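You operate a simulated robot arm through the tools that you are given. There is no shell and no other tool.

Carry out the task below with a simulated robot arm. There is one attempt and no reset: what you move stays moved.

TASK
Brush the dust off the table's pale patch, then wax that patch.
Fine: the boot brush and the green duster go back; leave the other patch. Set down upright: black boot brush. A coat counts when it lies all over at full strength: go over it till it gets no stronger. What is to be rubbed or washed off counts as gone when no trace of it is left.

It is judged by the outcome, as a careful person would: the job done as asked, and still so three seconds after it is handed in. It fails if anything else is knocked over, pushed out of place, dropped, spilled or broken.

THE ROBOT
A 7-joint arm with a three-finger gripper, fixed in place. Base frame: the origin is on the floor under the middle of its stand, x ahead of it, y to its left, z up; the work surface is at about z = 0.78. Readings come in m, degrees, newtons and seconds.
It reaches about 1.342 m from its shoulder. Its first joint turns from -166.0 to 166.0 degrees. Payload 2.69 kg.
The TCP is the grasp point between the finger pads, 0.03 m short of the fingertips. In the tool frame z runs along the fingers and y along their closing line. The gripper opens to 0.128 m; its body begins 0.117 m behind the TCP.
Orientation is that of the tool frame in the base frame, as a unit quaternion [w, x, y, z]. With the fingers straight down and closing along the base's y, the tool's x points along the base's -x, its y along +y and its z along -z.

THE INTERFACE
- The arm moves only by the tool servo_tool. Its argument "moves" is text: rows parted by semicolons, each of 7 numbers parted by spaces: the shift along the base's x, y, z in units of 25 mm (1.0 is 25 mm), then the turn, a rotation vector about the base's x, y, z in units of 6 degrees (1.0 is 6 degrees), then the gripper command, from -1 (shut) to 1 (fully open), values between in proportion. In form: dx dy dz ax ay az grip; .... A call has 1 to 20 rows; each row shifts and turns the commanded pose from where the row before left it. A call with a number of a shift or a turn outside -1 to 1 is refused whole. Rows are played at 5 a second. More than 0.05 m and 8.6 degrees between two rows, or a gripper value outside its range, and nothing of the call is played. A pose out of reach is approached as far as the arm can. The call stops where the force on the tool passes 40 N (or 10 N more than at its start, if that is more) or the arm is blocked; 0.2 s more then pass. The fingers move at their own pace (about 0.127 m/s each) and stop on an object; they squeeze with about 34 N. The grip force told is the motor's: it shows also when the fingers shut on nothing. Time passes only in rows, and 0.2 s behind the last, so rows that do not move let the fingers close. It gives the time, the measured TCP pose, the force on the tool (base axes), the opening and the grip force at its end, in the units of the frame above (readings bear some noise), with the torque about the TCP (base axes, N m) and any sound that the robot's microphone picked up.
- Cameras (640 x 400 px; columns grow to the right, rows downward): "scene" is fixed at [0.0504, 0.501, 1.3632]; the picture's right is [-0.24, -0.97, 0.00], its down [-0.46, 0.11, -0.88] and it looks along [0.86, -0.21, -0.47] (base axes); focal length 343 px, centre (320, 200). "wrist" rides on the gripper at [0.058, 0.054, -0.131] in the tool frame; the picture's right is [-0.68, 0.74, 0.00], its down [-0.62, -0.57, -0.55] and it looks along [-0.40, -0.37, 0.84] (tool axes); focal length 234 px, centre (320, 200). There is no depth. A picture from a camera that has moved, and an enlarged one, comes with that camera's place and axes in the base frame and with its lens.
- get_image(camera): a new picture of that camera. No time passes.
- lift_body(by): moves the trunk up (or, below 0, down) by that many m; the arm rides with it, the base frame stays. It gives what a move gives, with no picture.
- close_up(camera, box): a new picture of the part [left, top, right, bottom] of that camera's present view, enlarged. No time passes.
- sign_off(): hands the job in; it is judged then, once.

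Nothing tells you positions but the pictures and the camera data. Unless the task says otherwise, let go and move clear before handing in.

The tools are called as name(argument=value, ...) on one line, values as JSON. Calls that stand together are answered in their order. servo_tool: Moves the arm, as the interface text tells. Its arguments: {"type":"object","properties":{"moves":{"type":"string"}},"required":["moves"]} The other tools are called the same way: lift_body (by) moves the trunk up or down; get_image (camera) takes a picture; close_up (camera, box) takes an enlarged picture of a part of a camera's view; sign_off () hands the job in.

At the start:

```text
t: 0.0
tcp_pos: [0.6853, 0.1307, 1.108]
tool_rot: [0.0, 0.0, 1.0, 0.0]
force: [0.0, 0.2, -0.3]
wrist_torque: [-0.03, 0.01, 0.02]
opening: 0.128
finger_force: 0.0
trunk travel left (down, up): [-0.15, 0.2]
```

scene: 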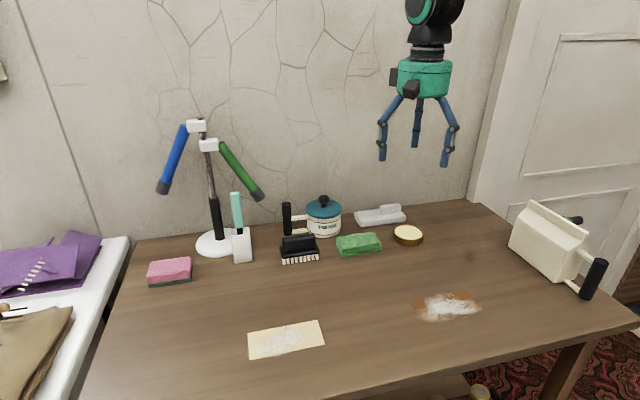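
wrist: 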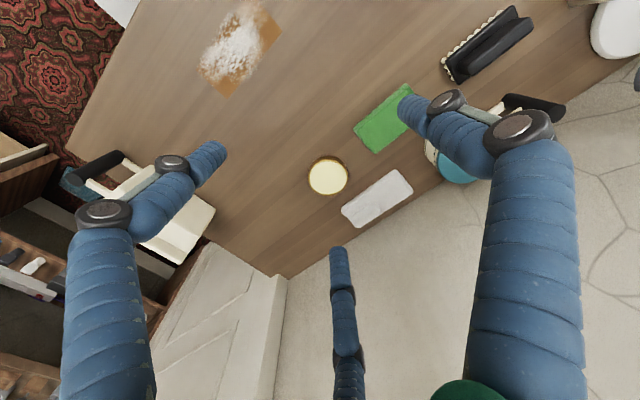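

I see a table with a pale dusty patch at front left and a brown dusty patch at front right. The black boot brush, green duster, an open tin (probably wax) and some other things stand behind them. I'll look closer before moving.

close_up(camera="scene", box=[220, 180, 440, 280])

close_up(camera="scene", box=[220, 280, 500, 380])

close_up(camera="scene", box=[120, 100, 300, 300])

close_up(camera="wrist", box=[180, 0, 580, 240])

```text
2.91 times, centred on (330, 230) of scene
camera zoom: at [0.0504, 0.501, 1.3632], right [-0.24, -0.97, 0.0], down [-0.46, 0.11, -0.88], along [0.86, -0.21, -0.47], focal length 998 px, centre (291, 113)
```

zoom: 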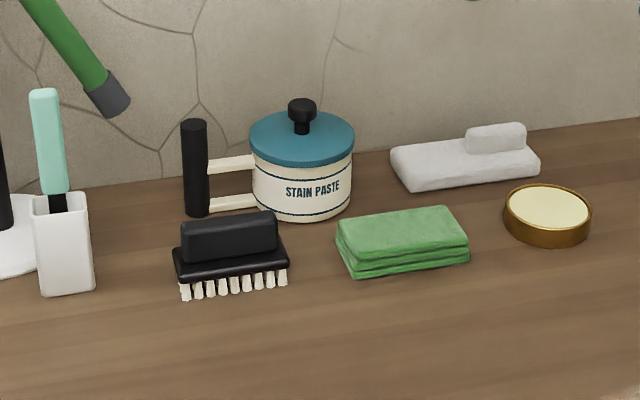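

```text
2.29 times, centred on (360, 330) of scene
camera zoom: at [0.0504, 0.501, 1.3632], right [-0.24, -0.97, 0.0], down [-0.46, 0.11, -0.88], along [0.86, -0.21, -0.47], focal length 784 px, centre (229, -97)
```

zoom: 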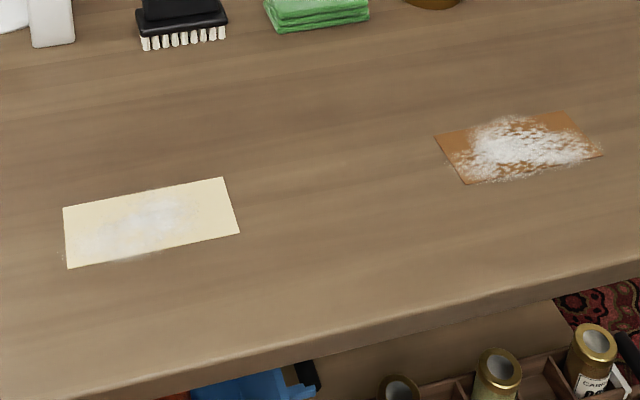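

```text
2.00 times, centred on (210, 200) of scene
camera zoom: at [0.0504, 0.501, 1.3632], right [-0.24, -0.97, 0.0], down [-0.46, 0.11, -0.88], along [0.86, -0.21, -0.47], focal length 686 px, centre (540, 200)
```

zoom: 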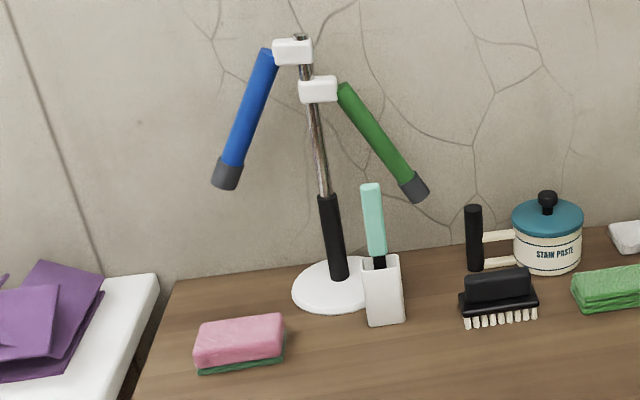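

```text
1.60 times, centred on (380, 120) of wrist
camera zoom: at [0.6255, 0.1839, 1.2374], right [0.68, 0.74, 0.0], down [0.62, -0.57, 0.55], along [0.4, -0.37, -0.84], focal length 375 px, centre (224, 328)
```

zoom: 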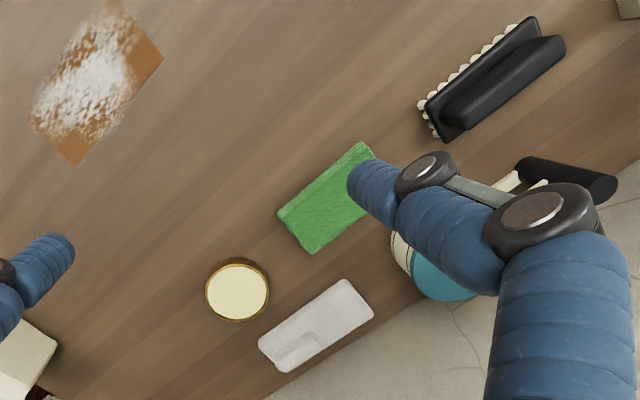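

The pale patch lies at about x 0.51–0.575, y 0.378–0.528. The brush is near (0.793, 0.37), the duster near (0.806, 0.20) and the tin near (0.81, 0.045). I'll zoom in further on the tools, tin and patch to confirm.

close_up(camera="scene", box=[270, 220, 330, 270])

close_up(camera="scene", box=[340, 195, 440, 265])

close_up(camera="scene", box=[235, 310, 335, 370])

close_up(camera="scene", box=[370, 0, 480, 180])

close_up(camera="scene", box=[440, 180, 640, 400])

```text
8.00 times, centred on (300, 245) of scene
camera zoom: at [0.0504, 0.501, 1.3632], right [-0.24, -0.97, 0.0], down [-0.46, 0.11, -0.88], along [0.86, -0.21, -0.47], focal length 2744 px, centre (480, -160)
```

zoom: 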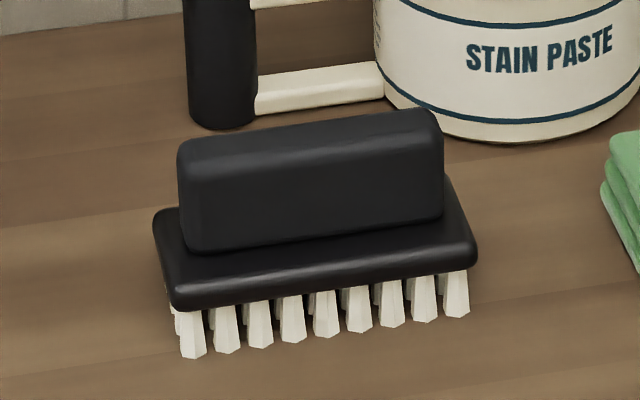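

```text
5.71 times, centred on (390, 230) of scene
camera zoom: at [0.0504, 0.501, 1.3632], right [-0.24, -0.97, 0.0], down [-0.46, 0.11, -0.88], along [0.86, -0.21, -0.47], focal length 1960 px, centre (-80, 29)
```

zoom: 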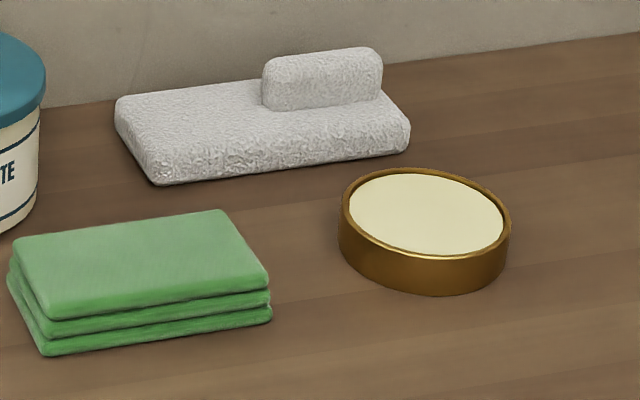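

```text
6.40 times, centred on (285, 340) of scene
camera zoom: at [0.0504, 0.501, 1.3632], right [-0.24, -0.97, 0.0], down [-0.46, 0.11, -0.88], along [0.86, -0.21, -0.47], focal length 2196 px, centre (544, -696)
```

zoom: 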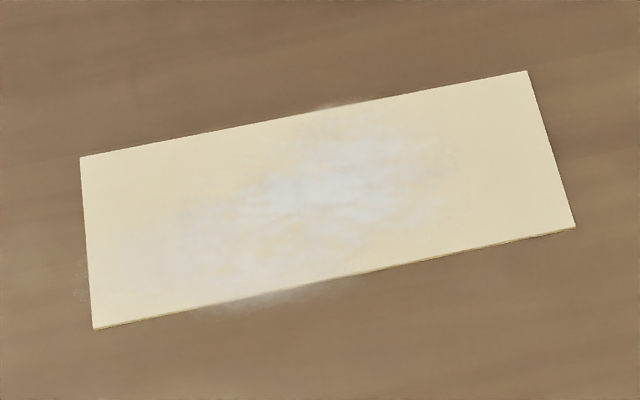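

```text
2.22 times, centred on (425, 90) of scene
camera zoom: at [0.0504, 0.501, 1.3632], right [-0.24, -0.97, 0.0], down [-0.46, 0.11, -0.88], along [0.86, -0.21, -0.47], focal length 762 px, centre (87, 444)
```

zoom: 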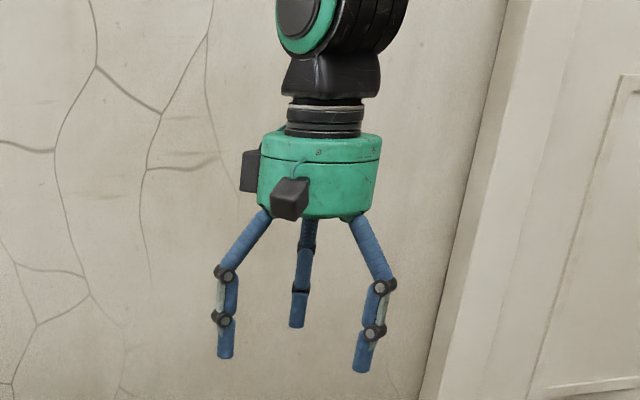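

```text
1.82 times, centred on (540, 290) of scene
camera zoom: at [0.0504, 0.501, 1.3632], right [-0.24, -0.97, 0.0], down [-0.46, 0.11, -0.88], along [0.86, -0.21, -0.47], focal length 624 px, centre (-80, 36)
```

zoom: 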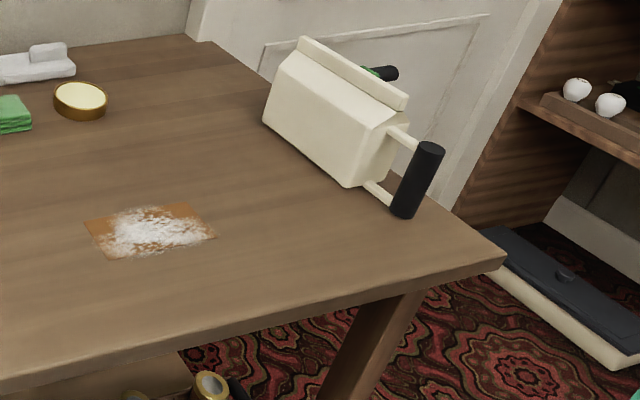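

The tin holds pale wax, the boot brush stands bristles-down with its handle running along y, and the stain paste pot is not needed. I'll turn the gripper 90° so it closes along x, and move above the brush with a half-open hand.

servo_tool(moves="0.3 0.3 0 0 0 1 0.25; 0.3 0.4 0 0 0 1 0.25; 0.3 0.6 0 0 0 1 0.25; 0.3 0.6 0 0 0 1 0.25; 0.3 0.7 0 0 0 1 0.25; 0.3 0.7 0 0 0 1 0.25; 0.3 0.7 0 0 0 1 0.25; 0.3 0.7 0 0 0 1 0.25; 0.3 0.7 0 0 0 1 0.25; 0.3 0.7 0 0 0 1 0.25; 0.3 0.7 0 0 0 1 0.25; 0.3 0.7 0 0 0 1 0.25; 0.3 0.7 0 0 0 1 0.25; 0.3 0.7 0 0 0 1 0.25; 0.3 0.8 -0.3 0 0 1 0.25; 0 0 0 0 0 0 0.25")

get_image(camera="scene")

get_image(camera="wrist")

```text
t: 3.4
tcp_pos: [0.7997, 0.3763, 1.0992]
tool_rot: [0.0, -0.707, 0.707, 0.0]
force: [-0.1, -0.1, -0.4]
wrist_torque: [0.0, 0.04, 0.03]
opening: 0.0802
finger_force: 0.0
trunk travel left (down, up): [-0.15, 0.2]
```

```text
taken
```

scene: 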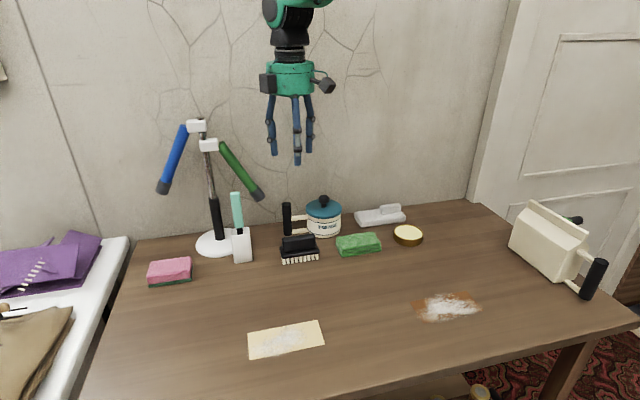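

```text
taken
camera wrist: at [0.744, 0.316, 1.23], right [-0.74, 0.68, 0.0], down [0.56, 0.62, 0.55], along [0.37, 0.4, -0.84], focal length 234 px, centre (320, 200)
```

wrist: 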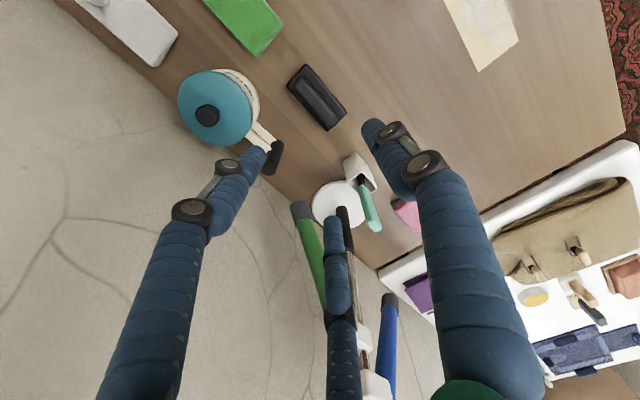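

The brush is seen below the gripper in the wrist view. I'll zoom in to measure its offset before going down.

close_up(camera="wrist", box=[240, 30, 400, 150])

close_up(camera="scene", box=[250, 60, 350, 170])

```text
3.33 times, centred on (320, 90) of wrist
camera zoom: at [0.744, 0.316, 1.23], right [-0.74, 0.68, 0.0], down [0.56, 0.62, 0.55], along [0.37, 0.4, -0.84], focal length 781 px, centre (320, 567)
```

zoom: 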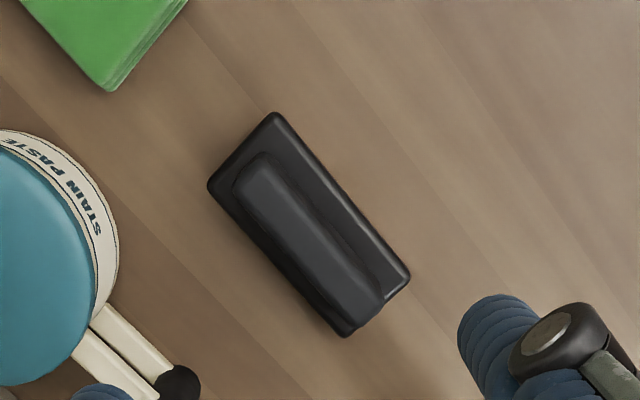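

```text
3.64 times, centred on (300, 115) of scene
camera zoom: at [0.0504, 0.501, 1.3632], right [-0.24, -0.97, 0.0], down [-0.46, 0.11, -0.88], along [0.86, -0.21, -0.47], focal length 1248 px, centre (393, 509)
```

zoom: 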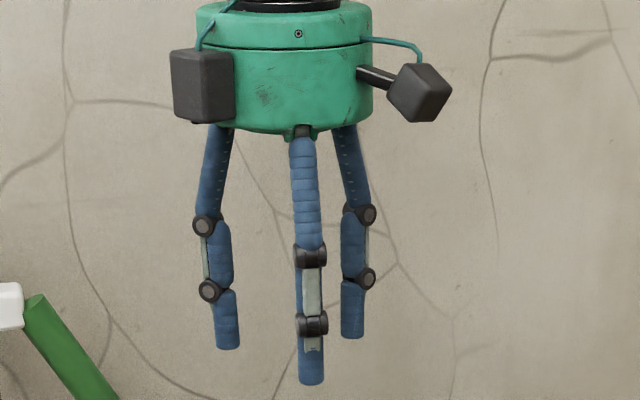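

The brush centre measures about (0.796, 0.366) from the wrist camera. I'll shift slightly and go down partway, then look again.

servo_tool(moves="-0.15 -0.4 -0.5 0 0 0 0.25; 0 0 -1 0 0 0 0.25; 0 0 -1 0 0 0 0.25; 0 0 -1 0 0 0 0.25; 0 0 -1 0 0 0 0.25; 0 0 -1 0 0 0 0.25; 0 0 -1 0 0 0 0.25; 0 0 0 0 0 0 0.25")

get_image(camera="wrist")

close_up(camera="scene", box=[230, 120, 370, 280])

```text
t: 5.2
tcp_pos: [0.7935, 0.3648, 0.939]
tool_rot: [0.0, -0.707, 0.707, 0.001]
force: [0.0, 0.4, 0.0]
wrist_torque: [0.0, 0.04, 0.0]
opening: 0.0803
finger_force: 0.0
trunk travel left (down, up): [-0.15, 0.2]
```

```text
taken
camera wrist: at [0.7388, 0.3053, 1.0684], right [-0.74, 0.68, 0.0], down [0.56, 0.62, 0.55], along [0.37, 0.4, -0.84], focal length 234 px, centre (320, 200)
```

wrist: 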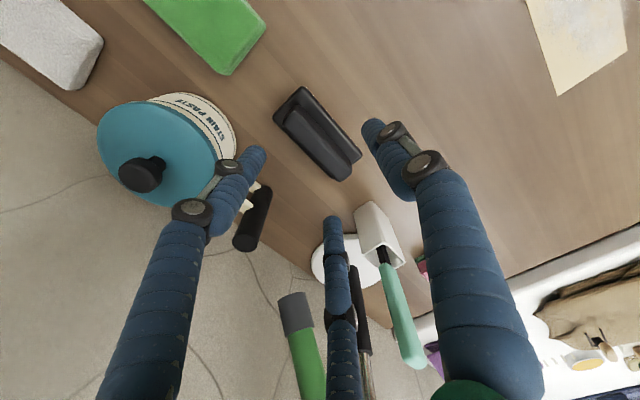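

```text
2.50 times, centred on (300, 200) of scene
camera zoom: at [0.0504, 0.501, 1.3632], right [-0.24, -0.97, 0.0], down [-0.46, 0.11, -0.88], along [0.86, -0.21, -0.47], focal length 858 px, centre (370, 200)
```

zoom: 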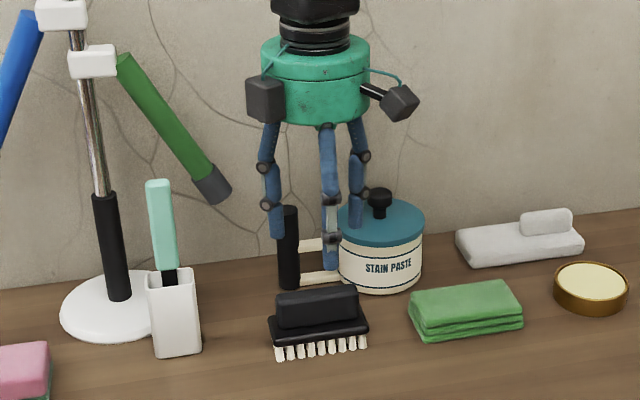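

The gripper is nearly centred above the brush handle (handle top at about z = 0.842). I'll open slightly less, shift a few millimetres in +x (the thumb side closes farther), and go down further.

servo_tool(moves="0.15 0.1 -0.5 0 0 0 0.1; 0 0 -1 0 0 0 0.1; 0 0 -1 0 0 0 0.1; 0 0 -0.5 0 0 0 0.1; 0 0 0 0 0 0 0.1")

get_image(camera="wrist")

close_up(camera="scene", box=[250, 170, 350, 280])

```text
t: 6.4
tcp_pos: [0.7974, 0.366, 0.8633]
tool_rot: [0.0, 0.708, -0.707, 0.0]
force: [0.3, 0.2, 0.4]
wrist_torque: [0.03, -0.01, 0.01]
opening: 0.0715
finger_force: 0.1
trunk travel left (down, up): [-0.15, 0.2]
```

```text
taken
camera wrist: at [0.7418, 0.3058, 0.9926], right [-0.74, 0.68, 0.0], down [0.57, 0.62, 0.55], along [0.37, 0.4, -0.84], focal length 234 px, centre (320, 200)
```

wrist: 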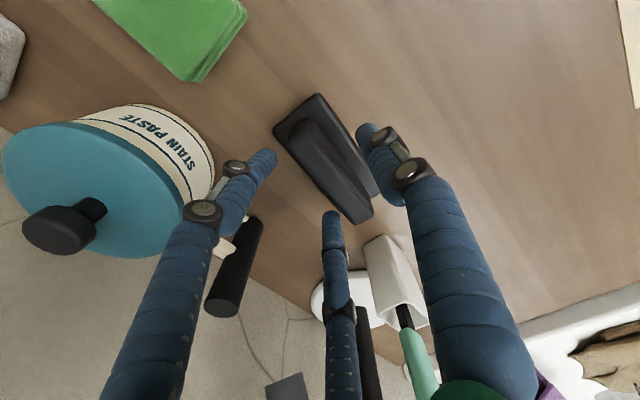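

```text
3.64 times, centred on (300, 225) of scene
camera zoom: at [0.0504, 0.501, 1.3632], right [-0.24, -0.97, 0.0], down [-0.46, 0.11, -0.88], along [0.86, -0.21, -0.47], focal length 1248 px, centre (393, 109)
```

zoom: 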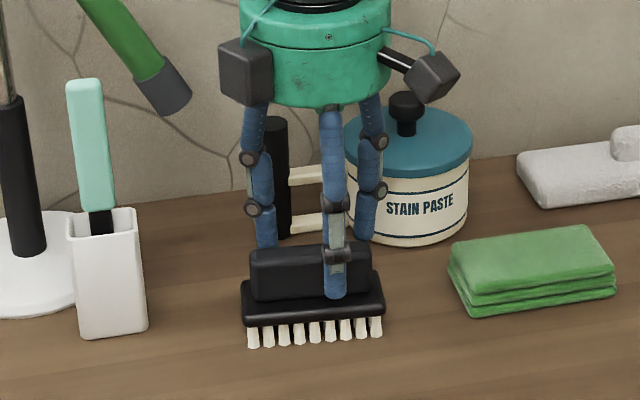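

The fingers straddle the handle now. I'll zoom in to check where the handle's centre sits against the fingers.

close_up(camera="wrist", box=[230, 80, 430, 240])

```text
2.50 times, centred on (330, 160) of wrist
camera zoom: at [0.7418, 0.3058, 0.9926], right [-0.74, 0.68, 0.0], down [0.57, 0.62, 0.55], along [0.37, 0.4, -0.84], focal length 585 px, centre (295, 300)
```

zoom: 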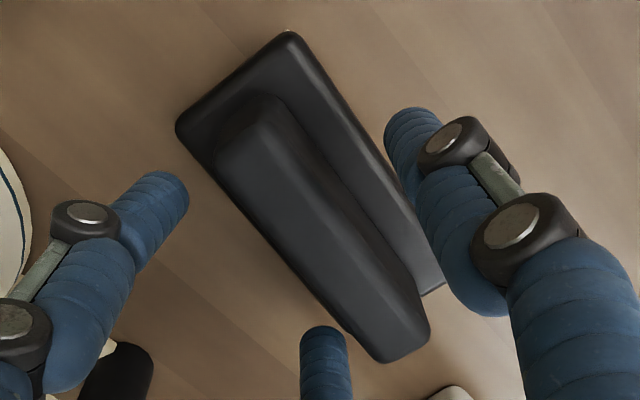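

The handle's centre is about 6–10 mm toward the robot from the hand's centre. I'll shift −x, descend to just above the bristle plate, and close.

servo_tool(moves="-0.26 0.1 0 0 0 0 0.1; 0 0 -0.56 0 0 0 0.1; 0 0 0 0 0 0 0.1; 0 0 0 0 0 0 -0.2; 0 0 0 0 0 0 -0.4")

close_up(camera="wrist", box=[230, 80, 430, 240])

close_up(camera="scene", box=[250, 190, 350, 270])

```text
t: 7.6
tcp_pos: [0.7917, 0.3672, 0.849]
tool_rot: [0.0, 0.707, -0.707, 0.0]
force: [0.3, -0.3, 0.2]
wrist_torque: [-0.03, -0.01, -0.02]
opening: 0.0386
finger_force: 0.1
trunk travel left (down, up): [-0.15, 0.2]
```

```text
2.50 times, centred on (330, 160) of wrist
camera zoom: at [0.7366, 0.3073, 0.9786], right [-0.74, 0.68, 0.0], down [0.57, 0.62, 0.55], along [0.37, 0.4, -0.84], focal length 585 px, centre (295, 300)
```

zoom: 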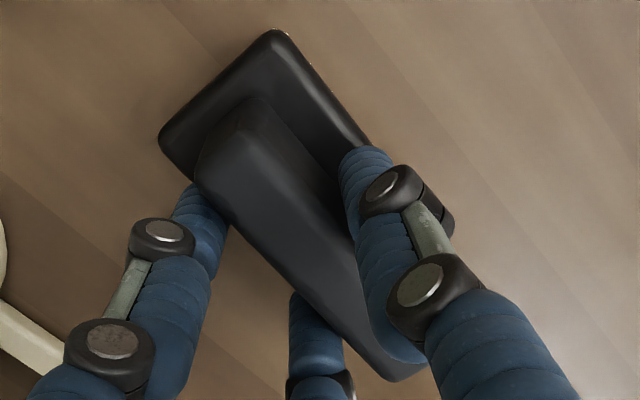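

```text
5.00 times, centred on (300, 230) of scene
camera zoom: at [0.0504, 0.501, 1.3632], right [-0.24, -0.97, 0.0], down [-0.46, 0.11, -0.88], along [0.86, -0.21, -0.47], focal length 1715 px, centre (420, 50)
```

zoom: 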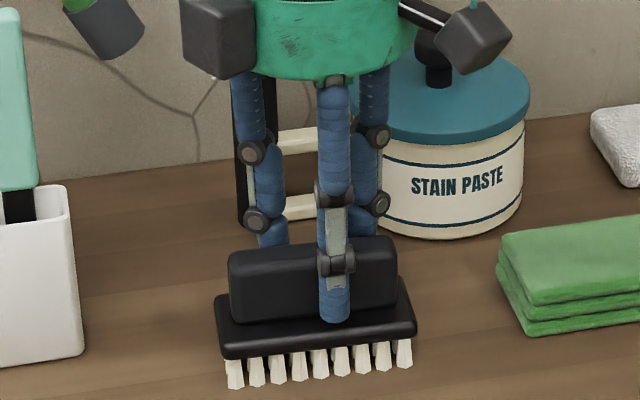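

The fingers straddle the handle well. Now close firmly.

servo_tool(moves="0 0 0 0 0 0 -0.55; 0 0 0 0 0 0 -0.7; 0 0 0 0 0 0 -1; 0 0 0 0 0 0 -1; 0 0 0 0 0 0 -1")

close_up(camera="wrist", box=[230, 80, 430, 240])

close_up(camera="scene", box=[250, 190, 350, 270])

```text
t: 8.8
tcp_pos: [0.7921, 0.3666, 0.8501]
tool_rot: [0.0, 0.707, -0.707, 0.0]
force: [-0.2, -0.5, 1.2]
wrist_torque: [0.02, 0.1, -0.03]
opening: 0.033
finger_force: 34.1
trunk travel left (down, up): [-0.15, 0.2]
```

```text
2.50 times, centred on (330, 160) of wrist
camera zoom: at [0.7367, 0.3074, 0.9787], right [-0.74, 0.68, 0.0], down [0.57, 0.62, 0.55], along [0.37, 0.4, -0.84], focal length 585 px, centre (295, 300)
```

zoom: 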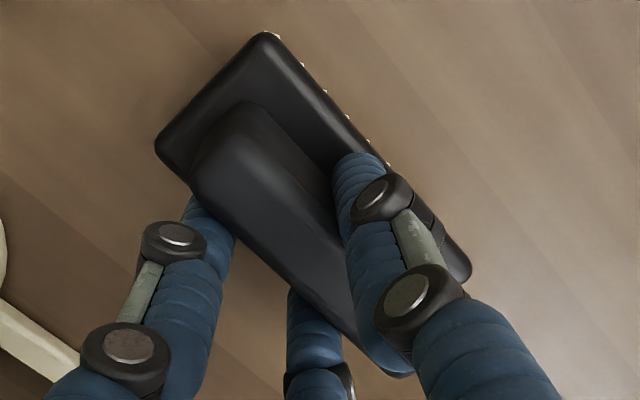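

```text
5.00 times, centred on (300, 230) of scene
camera zoom: at [0.0504, 0.501, 1.3632], right [-0.24, -0.97, 0.0], down [-0.46, 0.11, -0.88], along [0.86, -0.21, -0.47], focal length 1715 px, centre (420, 50)
```

zoom: 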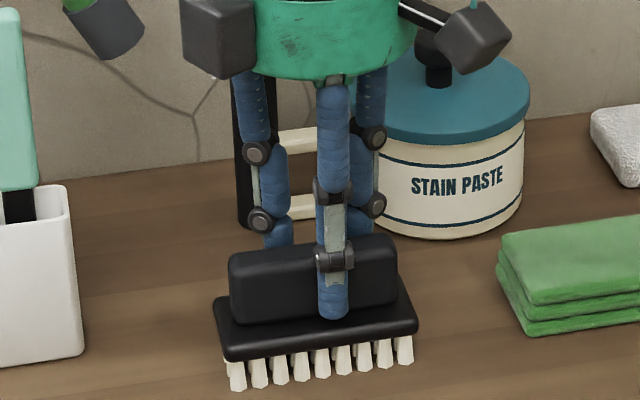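

The brush is gripped (34 N at 33 mm opening). Lift it gently and check it hangs straight.

servo_tool(moves="0 0 0.3 0 0 0 -1; 0 0 0.5 0 0 0 -1; 0 0 0.8 0 0 0 -1; 0 0 1 0 0 0 -1; 0 0 1 0 0 0 -1; 0 0 0 0 0 0 -1")

close_up(camera="wrist", box=[230, 80, 430, 240])

close_up(camera="scene", box=[240, 140, 360, 260])

```text
t: 10.2
tcp_pos: [0.7893, 0.3697, 0.9405]
tool_rot: [0.0, -0.706, 0.708, 0.0]
force: [0.1, -0.2, -1.9]
wrist_torque: [0.01, -0.04, -0.02]
opening: 0.0325
finger_force: 34.1
trunk travel left (down, up): [-0.15, 0.2]
```

```text
2.50 times, centred on (330, 160) of wrist
camera zoom: at [0.7346, 0.3114, 1.0705], right [-0.74, 0.68, 0.0], down [0.57, 0.62, 0.55], along [0.37, 0.4, -0.84], focal length 585 px, centre (295, 300)
```

zoom: 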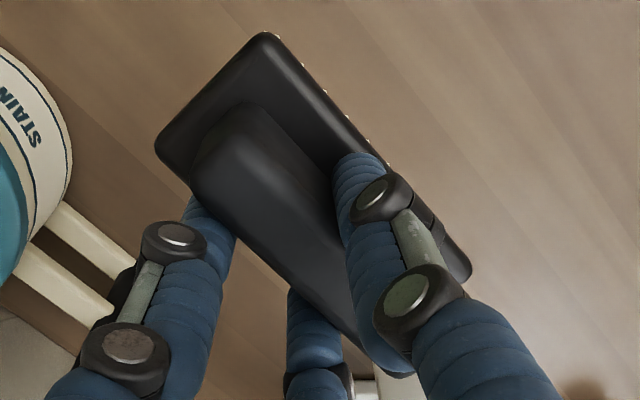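

```text
3.33 times, centred on (300, 200) of scene
camera zoom: at [0.0504, 0.501, 1.3632], right [-0.24, -0.97, 0.0], down [-0.46, 0.11, -0.88], along [0.86, -0.21, -0.47], focal length 1144 px, centre (387, 200)
```

zoom: 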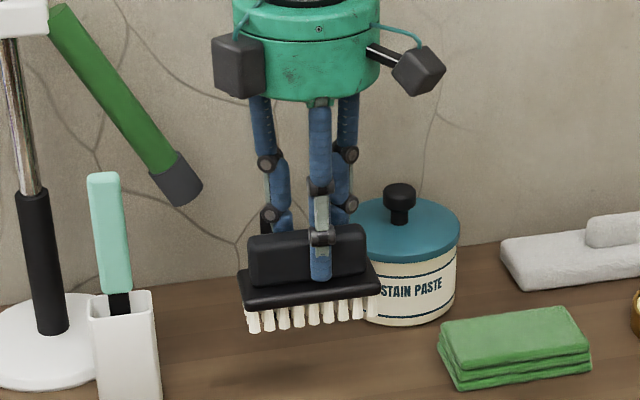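

The brush hangs level in the grip, with its bristle tips about 70 mm below the TCP. I'll carry it over the pale patch and check alignment.

servo_tool(moves="-0.5 0 0.3 0 0 0 -1; -0.9 0.2 0 0 0 0 -1; -1 0.3 0 0 0 0 -1; -1 0.3 0 0 0 0 -1; -1 0.3 0 0 0 0 -1; -1 0.3 0 0 0 0 -1; -1 0.3 0 0 0 0 -1; -1 0.4 0 0 0 0 -1; -1 0.4 0 0 0 0 -1; -0.9 0.4 0 0 0 0 -1; -0.5 0.3 0 0 0 0 -1; 0 0 0 0 0 0 -1")

get_image(camera="wrist")

get_image(camera="scene")

```text
t: 12.8
tcp_pos: [0.5456, 0.4506, 0.9452]
tool_rot: [0.0, -0.707, 0.707, 0.0]
force: [-0.3, 1.1, -0.9]
wrist_torque: [-0.03, -0.02, 0.0]
opening: 0.0329
finger_force: 33.9
trunk travel left (down, up): [-0.15, 0.2]
```

```text
taken
camera wrist: at [0.4904, 0.3911, 1.0748], right [-0.74, 0.68, 0.0], down [0.57, 0.62, 0.55], along [0.37, 0.4, -0.84], focal length 234 px, centre (320, 200)
```

wrist: 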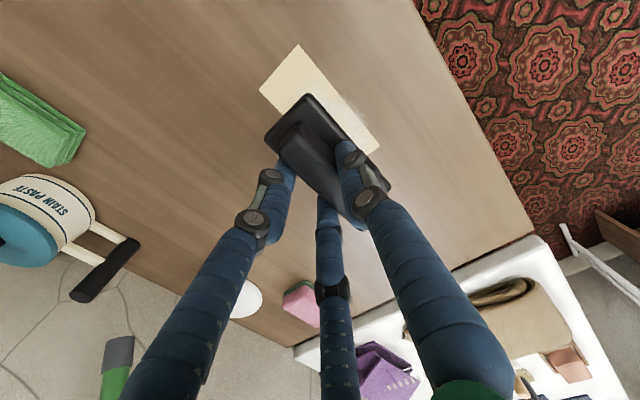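

```text
taken
```

scene: 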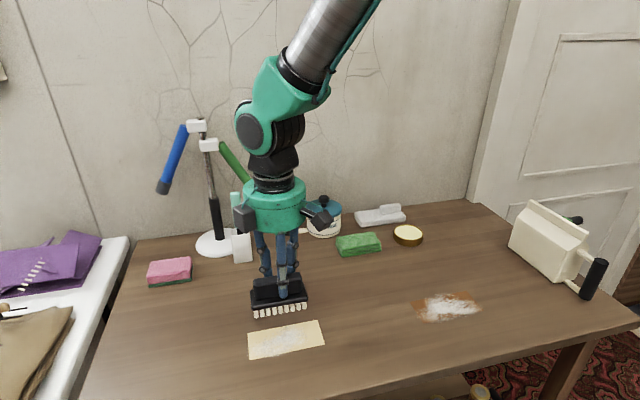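

I estimate the patch at x 0.505–0.572, y 0.374–0.522, and the brush now hovers near its centre. I'll lower until the bristles just touch, watching force.

servo_tool(moves="0 -0.1 -1 0 0 0 -1; 0 0 -1 0 0 0 -1; 0 0 -1 0 0 0 -1; 0 0 -0.4 0 0 0 -1; 0 0 -0.1 0 0 0 -1; 0 0 0 0 0 0 -1")

close_up(camera="scene", box=[220, 260, 380, 380])

get_image(camera="wrist")

```text
t: 14.2
tcp_pos: [0.5459, 0.4487, 0.859]
tool_rot: [0.0, 0.707, -0.707, -0.001]
force: [0.3, 0.1, -0.7]
wrist_torque: [-0.02, 0.02, 0.0]
opening: 0.0329
finger_force: 34.1
trunk travel left (down, up): [-0.15, 0.2]
```

```text
3.33 times, centred on (300, 320) of scene
camera zoom: at [0.0504, 0.501, 1.3632], right [-0.24, -0.97, 0.0], down [-0.46, 0.11, -0.88], along [0.86, -0.21, -0.47], focal length 1144 px, centre (387, -200)
```

zoom: 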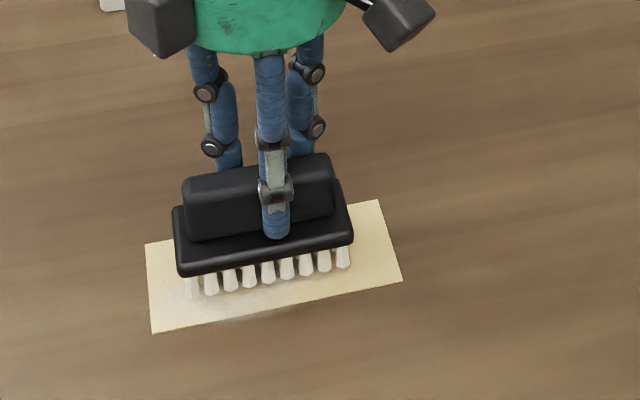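

```text
taken
camera wrist: at [0.4912, 0.3881, 0.9877], right [-0.74, 0.68, 0.0], down [0.57, 0.62, 0.55], along [0.37, 0.4, -0.84], focal length 234 px, centre (320, 200)
```

wrist: 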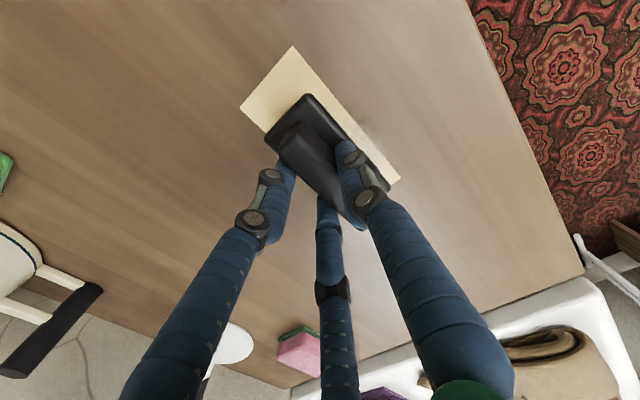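

The brush hovers centrally over the patch, about 9 mm up. Lower in small steps to touch.

servo_tool(moves="0 0 -0.2 0 0 0 -1; 0 0 -0.1 0 0 0 -1; 0 0 0 0 0 0 -1")

```text
t: 15.0
tcp_pos: [0.5469, 0.4491, 0.8504]
tool_rot: [-0.001, -0.707, 0.707, 0.0]
force: [0.0, 0.3, -1.8]
wrist_torque: [-0.02, 0.01, -0.01]
opening: 0.0331
finger_force: 34.3
trunk travel left (down, up): [-0.15, 0.2]
```

servo_tool(moves="0 0 -0.1 0 0 0 -1; 0 0 0 0 0 0 -1")

close_up(camera="scene", box=[220, 280, 340, 370])

```text
t: 15.6
tcp_pos: [0.5457, 0.4473, 0.8495]
tool_rot: [0.001, -0.707, 0.707, 0.0]
force: [-2.8, 2.2, 12.2]
wrist_torque: [-0.22, 0.45, -0.04]
opening: 0.0328
finger_force: 34.0
trunk travel left (down, up): [-0.15, 0.2]
```

```text
4.44 times, centred on (280, 325) of scene
camera zoom: at [0.0504, 0.501, 1.3632], right [-0.24, -0.97, 0.0], down [-0.46, 0.11, -0.88], along [0.86, -0.21, -0.47], focal length 1525 px, centre (498, -356)
```

zoom: 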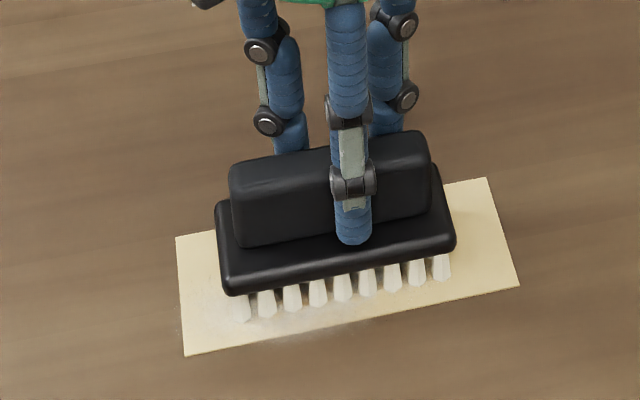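

The bristles are on the patch with about 12 N. Now I stroke back and forth along x.

servo_tool(moves="-0.5 0 0 0 0 0 -1; -0.6 0 0 0 0 0 -1; -0.6 0 0 0 0 0 -1; -0.5 0 0 0 0 0 -1; 0.5 0 0 0 0 0 -1; 0.7 0 0 0 0 0 -1; 0.7 0 0 0 0 0 -1; 0.7 0 0 0 0 0 -1; 0.7 0 0 0 0 0 -1; 0.7 0 0 0 0 0 -1; 0.6 0 0 0 0 0 -1; 0 0 0 0 0 0 -1")

close_up(camera="scene", box=[220, 280, 340, 370])

```text
t: 18.2
tcp_pos: [0.6048, 0.4465, 0.8485]
tool_rot: [0.001, 0.707, -0.707, -0.001]
force: [-3.6, 0.3, 14.8]
wrist_torque: [-0.02, 0.38, -0.06]
opening: 0.0328
finger_force: 33.8
trunk travel left (down, up): [-0.15, 0.2]
```

```text
4.44 times, centred on (280, 325) of scene
camera zoom: at [0.0504, 0.501, 1.3632], right [-0.24, -0.97, 0.0], down [-0.46, 0.11, -0.88], along [0.86, -0.21, -0.47], focal length 1525 px, centre (498, -356)
```

zoom: 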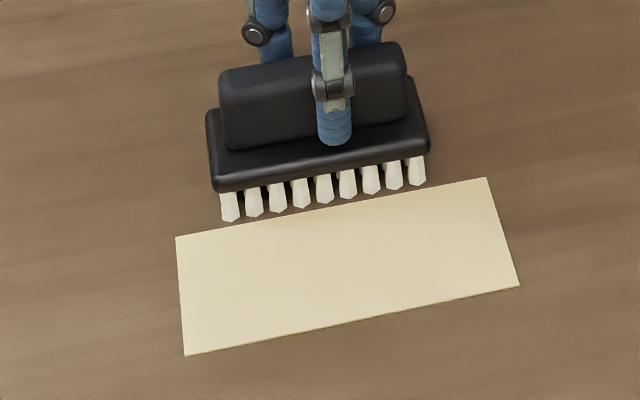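

The dust is clearing well. I'll stroke the two ends of the patch too.

servo_tool(moves="0 0.7 0 0 0 0 -1; 0 0.8 0 0 0 0 -1; -0.6 0 0 0 0 0 -1; -0.7 0 0 0 0 0 -1; -0.7 0 0 0 0 0 -1; -0.7 0 0 0 0 0 -1; -0.7 0 0 0 0 0 -1; -0.7 0 0 0 0 0 -1; -0.5 0 0 0 0 0 -1; 0.6 0 0 0 0 0 -1; 0.7 0 0 0 0 0 -1; 0.7 0 0 0 0 0 -1; 0.7 0 0 0 0 0 -1; 0.7 0 0 0 0 0 -1; 0.7 0 0 0 0 0 -1; 0.5 0 0 0 0 0 -1; 0 0 0 0 0 0 -1")

servo_tool(moves="0 -0.7 0 0 0 0 -1; 0 -0.8 0 0 0 0 -1; 0 -0.7 0 0 0 0 -1; 0 -0.8 0 0 0 0 -1; -0.6 0 0 0 0 0 -1; -0.7 0 0 0 0 0 -1; -0.7 0 0 0 0 0 -1; -0.7 0 0 0 0 0 -1; -0.7 0 0 0 0 0 -1; -0.7 0 0 0 0 0 -1; -0.5 0 0 0 0 0 -1; 0.6 0 0 0 0 0 -1; 0.7 0 0 0 0 0 -1; 0.7 0 0 0 0 0 -1; 0.7 0 0 0 0 0 -1; 0.7 0 0 0 0 0 -1; 0.7 0 0 0 0 0 -1; 0.5 0 0 0 0 0 -1; 0 0 0 0 0 0 -1")

close_up(camera="scene", box=[220, 280, 340, 370])

```text
t: 21.8
tcp_pos: [0.6067, 0.4828, 0.848]
tool_rot: [-0.001, 0.707, -0.707, 0.001]
force: [-0.3, 0.0, 5.8]
wrist_torque: [0.08, 0.1, -0.02]
opening: 0.033
finger_force: 34.4
trunk travel left (down, up): [-0.15, 0.2]
```

```text
t: 25.8
tcp_pos: [0.6072, 0.4085, 0.8476]
tool_rot: [0.0, 0.708, -0.706, 0.001]
force: [-4.7, -0.3, 14.9]
wrist_torque: [-0.1, 0.31, -0.02]
opening: 0.0331
finger_force: 33.9
trunk travel left (down, up): [-0.15, 0.2]
```

```text
4.44 times, centred on (280, 325) of scene
camera zoom: at [0.0504, 0.501, 1.3632], right [-0.24, -0.97, 0.0], down [-0.46, 0.11, -0.88], along [0.86, -0.21, -0.47], focal length 1525 px, centre (498, -356)
```

zoom: 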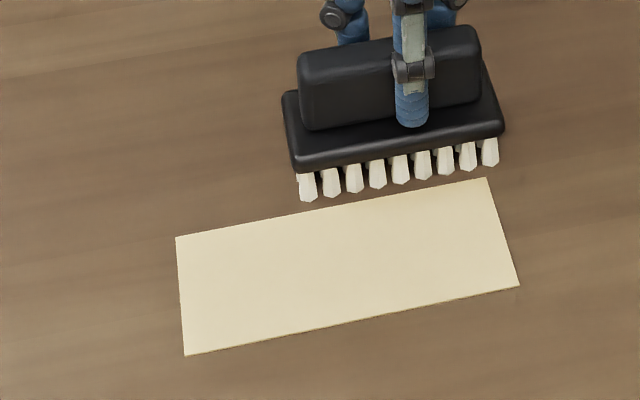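

The patch looks clean. I'll inspect at high zoom from both cameras before putting the brush back.

close_up(camera="scene", box=[243, 315, 288, 362])

close_up(camera="scene", box=[283, 315, 328, 362])

get_image(camera="wrist")

```text
8.51 times, centred on (266, 338) of scene
camera zoom: at [0.0504, 0.501, 1.3632], right [-0.24, -0.97, 0.0], down [-0.46, 0.11, -0.88], along [0.86, -0.21, -0.47], focal length 2920 px, centre (784, -979)
```

zoom: 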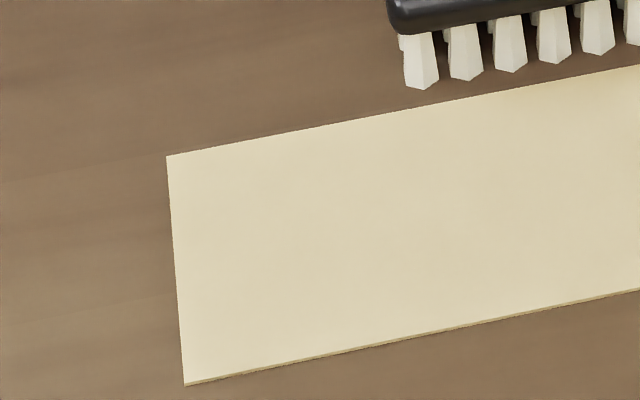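

```text
8.51 times, centred on (306, 338) of scene
camera zoom: at [0.0504, 0.501, 1.3632], right [-0.24, -0.97, 0.0], down [-0.46, 0.11, -0.88], along [0.86, -0.21, -0.47], focal length 2920 px, centre (443, -979)
```

zoom: 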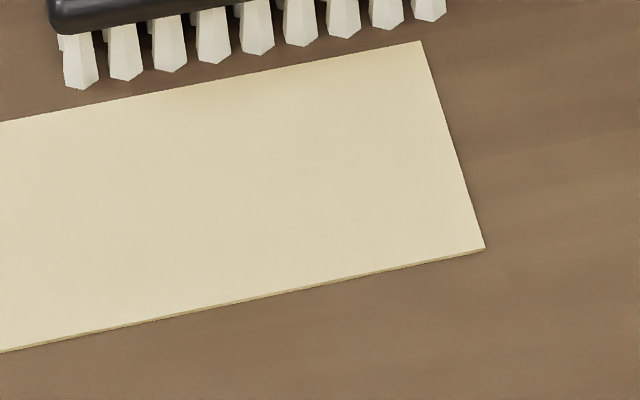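

```text
taken
camera wrist: at [0.552, 0.349, 0.978], right [-0.74, 0.68, 0.0], down [0.56, 0.62, 0.55], along [0.37, 0.4, -0.84], focal length 234 px, centre (320, 200)
```

wrist: 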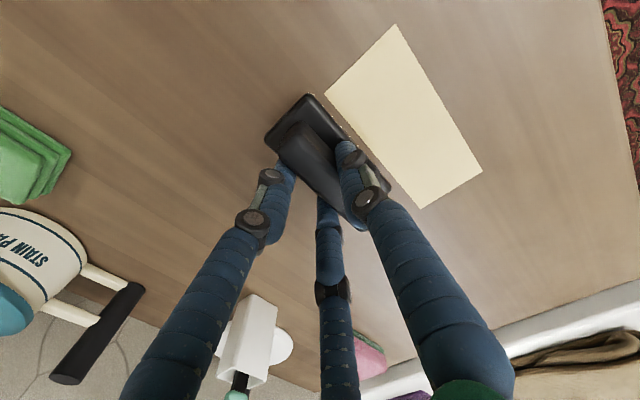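

It looks clean, but I'll make one more complete pass over all three lanes for certainty.

servo_tool(moves="-0.6 0 0 0 0 0 -1; -0.8 0 0 0 0 0 -1; -0.8 0 0 0 0 0 -1; -0.8 0 0 0 0 0 -1; -0.8 0 0 0 0 0 -1; -0.8 0 0 0 0 0 -1; 0 0.8 0 0 0 0 -1; 0 0.7 0 0 0 0 -1; 0.8 0 0 0 0 0 -1; 0.8 0 0 0 0 0 -1; 0.8 0 0 0 0 0 -1; 0.8 0 0 0 0 0 -1; 0.8 0 0 0 0 0 -1; 0.6 0 0 0 0 0 -1; 0 0 0 0 0 0 -1")

servo_tool(moves="0 0.8 0 0 0 0 -1; 0 0.7 0 0 0 0 -1; -0.6 0 0 0 0 0 -1; -0.8 0 0 0 0 0 -1; -0.8 0 0 0 0 0 -1; -0.8 0 0 0 0 0 -1; -0.8 0 0 0 0 0 -1; -0.8 0 0 0 0 0 -1; 0.8 0 0 0 0 0 -1; 0.8 0 0 0 0 0 -1; 0.8 0 0 0 0 0 -1; 0.8 0 0 0 0 0 -1; 0.8 0 0 0 0 0 -1; 0.6 0 0 0 0 0 -1; 0 0 0.3 0 0 0 -1; 0 0 1 0 0 0 -1; 0 0 1 0 0 0 -1; 0 0 1 0 0 0 -1; 0 0 1 0 0 0 -1; 0 0 0 0 0 0 -1")

close_up(camera="scene", box=[235, 310, 335, 370])

get_image(camera="scene")

```text
t: 29.0
tcp_pos: [0.6064, 0.4479, 0.8477]
tool_rot: [0.001, 0.707, -0.707, 0.0]
force: [0.0, 0.9, -1.7]
wrist_torque: [-0.03, -0.03, -0.02]
opening: 0.0329
finger_force: 34.1
trunk travel left (down, up): [-0.15, 0.2]
```

```text
t: 33.2
tcp_pos: [0.6059, 0.4831, 0.9573]
tool_rot: [0.0, -0.707, 0.707, 0.001]
force: [0.6, 0.3, -0.1]
wrist_torque: [0.0, -0.04, 0.02]
opening: 0.0332
finger_force: 34.0
trunk travel left (down, up): [-0.15, 0.2]
```

```text
6.40 times, centred on (285, 340) of scene
camera zoom: at [0.0504, 0.501, 1.3632], right [-0.24, -0.97, 0.0], down [-0.46, 0.11, -0.88], along [0.86, -0.21, -0.47], focal length 2196 px, centre (544, -696)
```

zoom: 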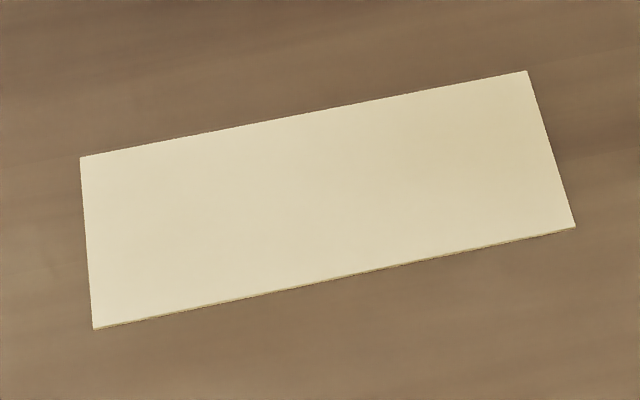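

```text
taken
```

scene: 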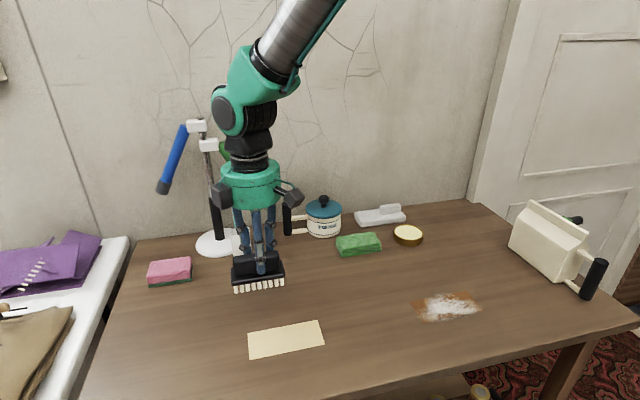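

The patch is now evenly clean. I'll carry the brush back above its original spot.

servo_tool(moves="0 -0.6 0 0 0 0 -1; 0.4 -1 0 0 0 0 -1; 0.8 -1 0 0 0 0 -1; 1 -1 0 0 0 0 -1; 1 -1 0 0 0 0 -1; 1 0 0 0 0 0 -1; 1 0 0 0 0 0 -1; 1 0 0 0 0 0 -1; 0.8 0 0 0 0 0 -1; 0.4 0 0 0 0 0 -1; 0 0 -1 0 0 0 -1; 0 0 -1 0 0 0 -1; 0 0 -1 0 0 0 -1; 0 0 0 0 0 0 -1")

close_up(camera="scene", box=[240, 160, 360, 280])

get_image(camera="wrist")

```text
t: 36.2
tcp_pos: [0.7926, 0.3699, 0.8799]
tool_rot: [0.0, 0.708, -0.707, 0.0]
force: [0.2, 0.1, -1.0]
wrist_torque: [-0.01, 0.0, 0.04]
opening: 0.0331
finger_force: 34.3
trunk travel left (down, up): [-0.15, 0.2]
```

```text
3.33 times, centred on (300, 220) of scene
camera zoom: at [0.0504, 0.501, 1.3632], right [-0.24, -0.97, 0.0], down [-0.46, 0.11, -0.88], along [0.86, -0.21, -0.47], focal length 1144 px, centre (387, 133)
```

zoom: 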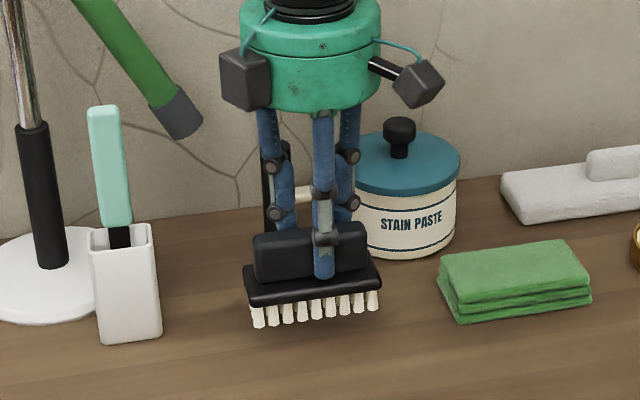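

```text
taken
camera wrist: at [0.7368, 0.3101, 1.0109], right [-0.74, 0.68, 0.0], down [0.57, 0.62, 0.55], along [0.37, 0.4, -0.84], focal length 234 px, centre (320, 200)
```

wrist: 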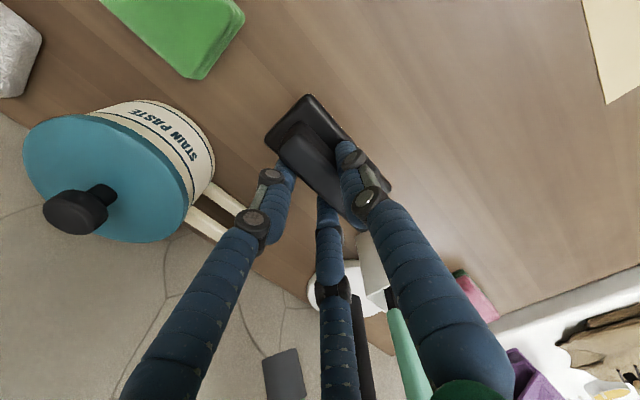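

The brush is above its old place and level. Lower it gently until it rests.

servo_tool(moves="0 0 -0.6 0 0 0 -1; 0 0 -0.4 0 0 0 -1; 0 0 -0.1 0 0 0 -1; 0 0 -0.1 0 0 0 -1; 0 0 0 0 0 0 -1")

```text
t: 37.4
tcp_pos: [0.7924, 0.3695, 0.8511]
tool_rot: [0.0, 0.707, -0.707, 0.0]
force: [-0.2, -0.8, -0.6]
wrist_torque: [-0.02, -0.01, -0.02]
opening: 0.0326
finger_force: 34.2
trunk travel left (down, up): [-0.15, 0.2]
```

servo_tool(moves="0 0 -0.1 0 0 0 -1; 0 0 0 0 0 0 -1")

close_up(camera="scene", box=[260, 215, 340, 275])

```text
t: 38.0
tcp_pos: [0.7915, 0.3702, 0.8492]
tool_rot: [0.001, -0.707, 0.708, 0.0]
force: [1.4, -0.1, -0.5]
wrist_torque: [-0.01, 0.01, -0.03]
opening: 0.0331
finger_force: 34.3
trunk travel left (down, up): [-0.15, 0.2]
```

```text
6.67 times, centred on (300, 245) of scene
camera zoom: at [0.0504, 0.501, 1.3632], right [-0.24, -0.97, 0.0], down [-0.46, 0.11, -0.88], along [0.86, -0.21, -0.47], focal length 2287 px, centre (453, -100)
```

zoom: 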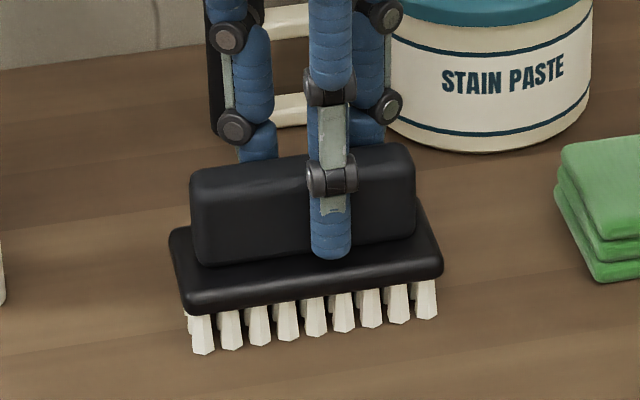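

servo_tool(moves="0 0 -0.06 0 0 0 -1; 0 0 0 0 0 0 -1")

```text
t: 38.6
tcp_pos: [0.7921, 0.3703, 0.8471]
tool_rot: [0.0, -0.707, 0.707, 0.0]
force: [-1.1, 0.5, 3.0]
wrist_torque: [-0.1, 0.2, 0.01]
opening: 0.033
finger_force: 34.0
trunk travel left (down, up): [-0.15, 0.2]
```

The bristles touch (3 N). Release by opening to the width used on approach, then check.

servo_tool(moves="0 0 0 0 0 0 -0.4; 0 0 0 0 0 0 -0.2; 0 0 0 0 0 0 0.05; 0 0 0 0 0 0 0.1; 0 0 0 0 0 0 0.1")

close_up(camera="scene", box=[260, 215, 340, 275])

close_up(camera="wrist", box=[230, 80, 430, 240])

```text
t: 39.8
tcp_pos: [0.793, 0.3699, 0.8476]
tool_rot: [0.0, -0.706, 0.708, -0.001]
force: [-0.1, 0.5, 0.8]
wrist_torque: [-0.03, 0.01, 0.0]
opening: 0.0703
finger_force: 0.0
trunk travel left (down, up): [-0.15, 0.2]
```

```text
6.67 times, centred on (300, 245) of scene
camera zoom: at [0.0504, 0.501, 1.3632], right [-0.24, -0.97, 0.0], down [-0.46, 0.11, -0.88], along [0.86, -0.21, -0.47], focal length 2287 px, centre (453, -100)
```

zoom: 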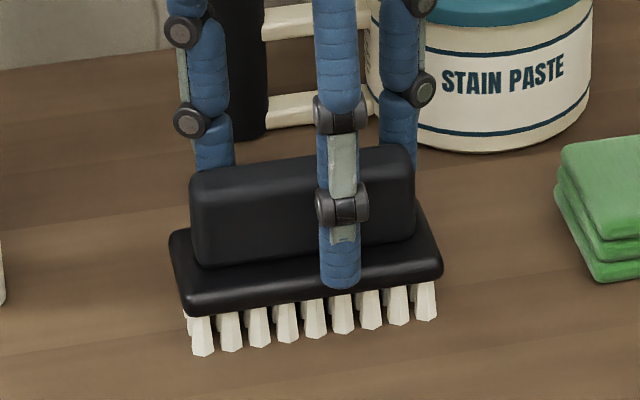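

```text
2.50 times, centred on (330, 160) of wrist
camera zoom: at [0.7371, 0.31, 0.9775], right [-0.74, 0.68, 0.0], down [0.57, 0.62, 0.55], along [0.37, 0.4, -0.84], focal length 585 px, centre (295, 300)
```

zoom: 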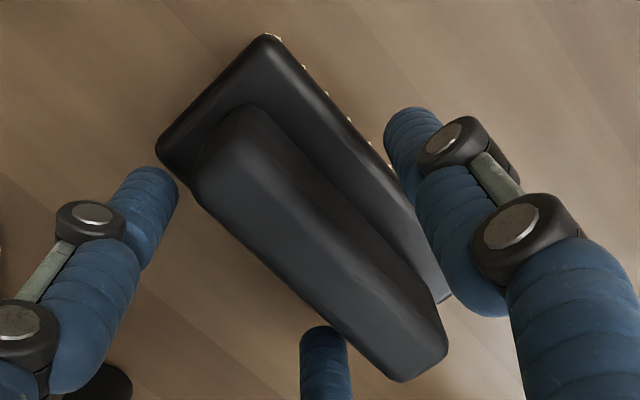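

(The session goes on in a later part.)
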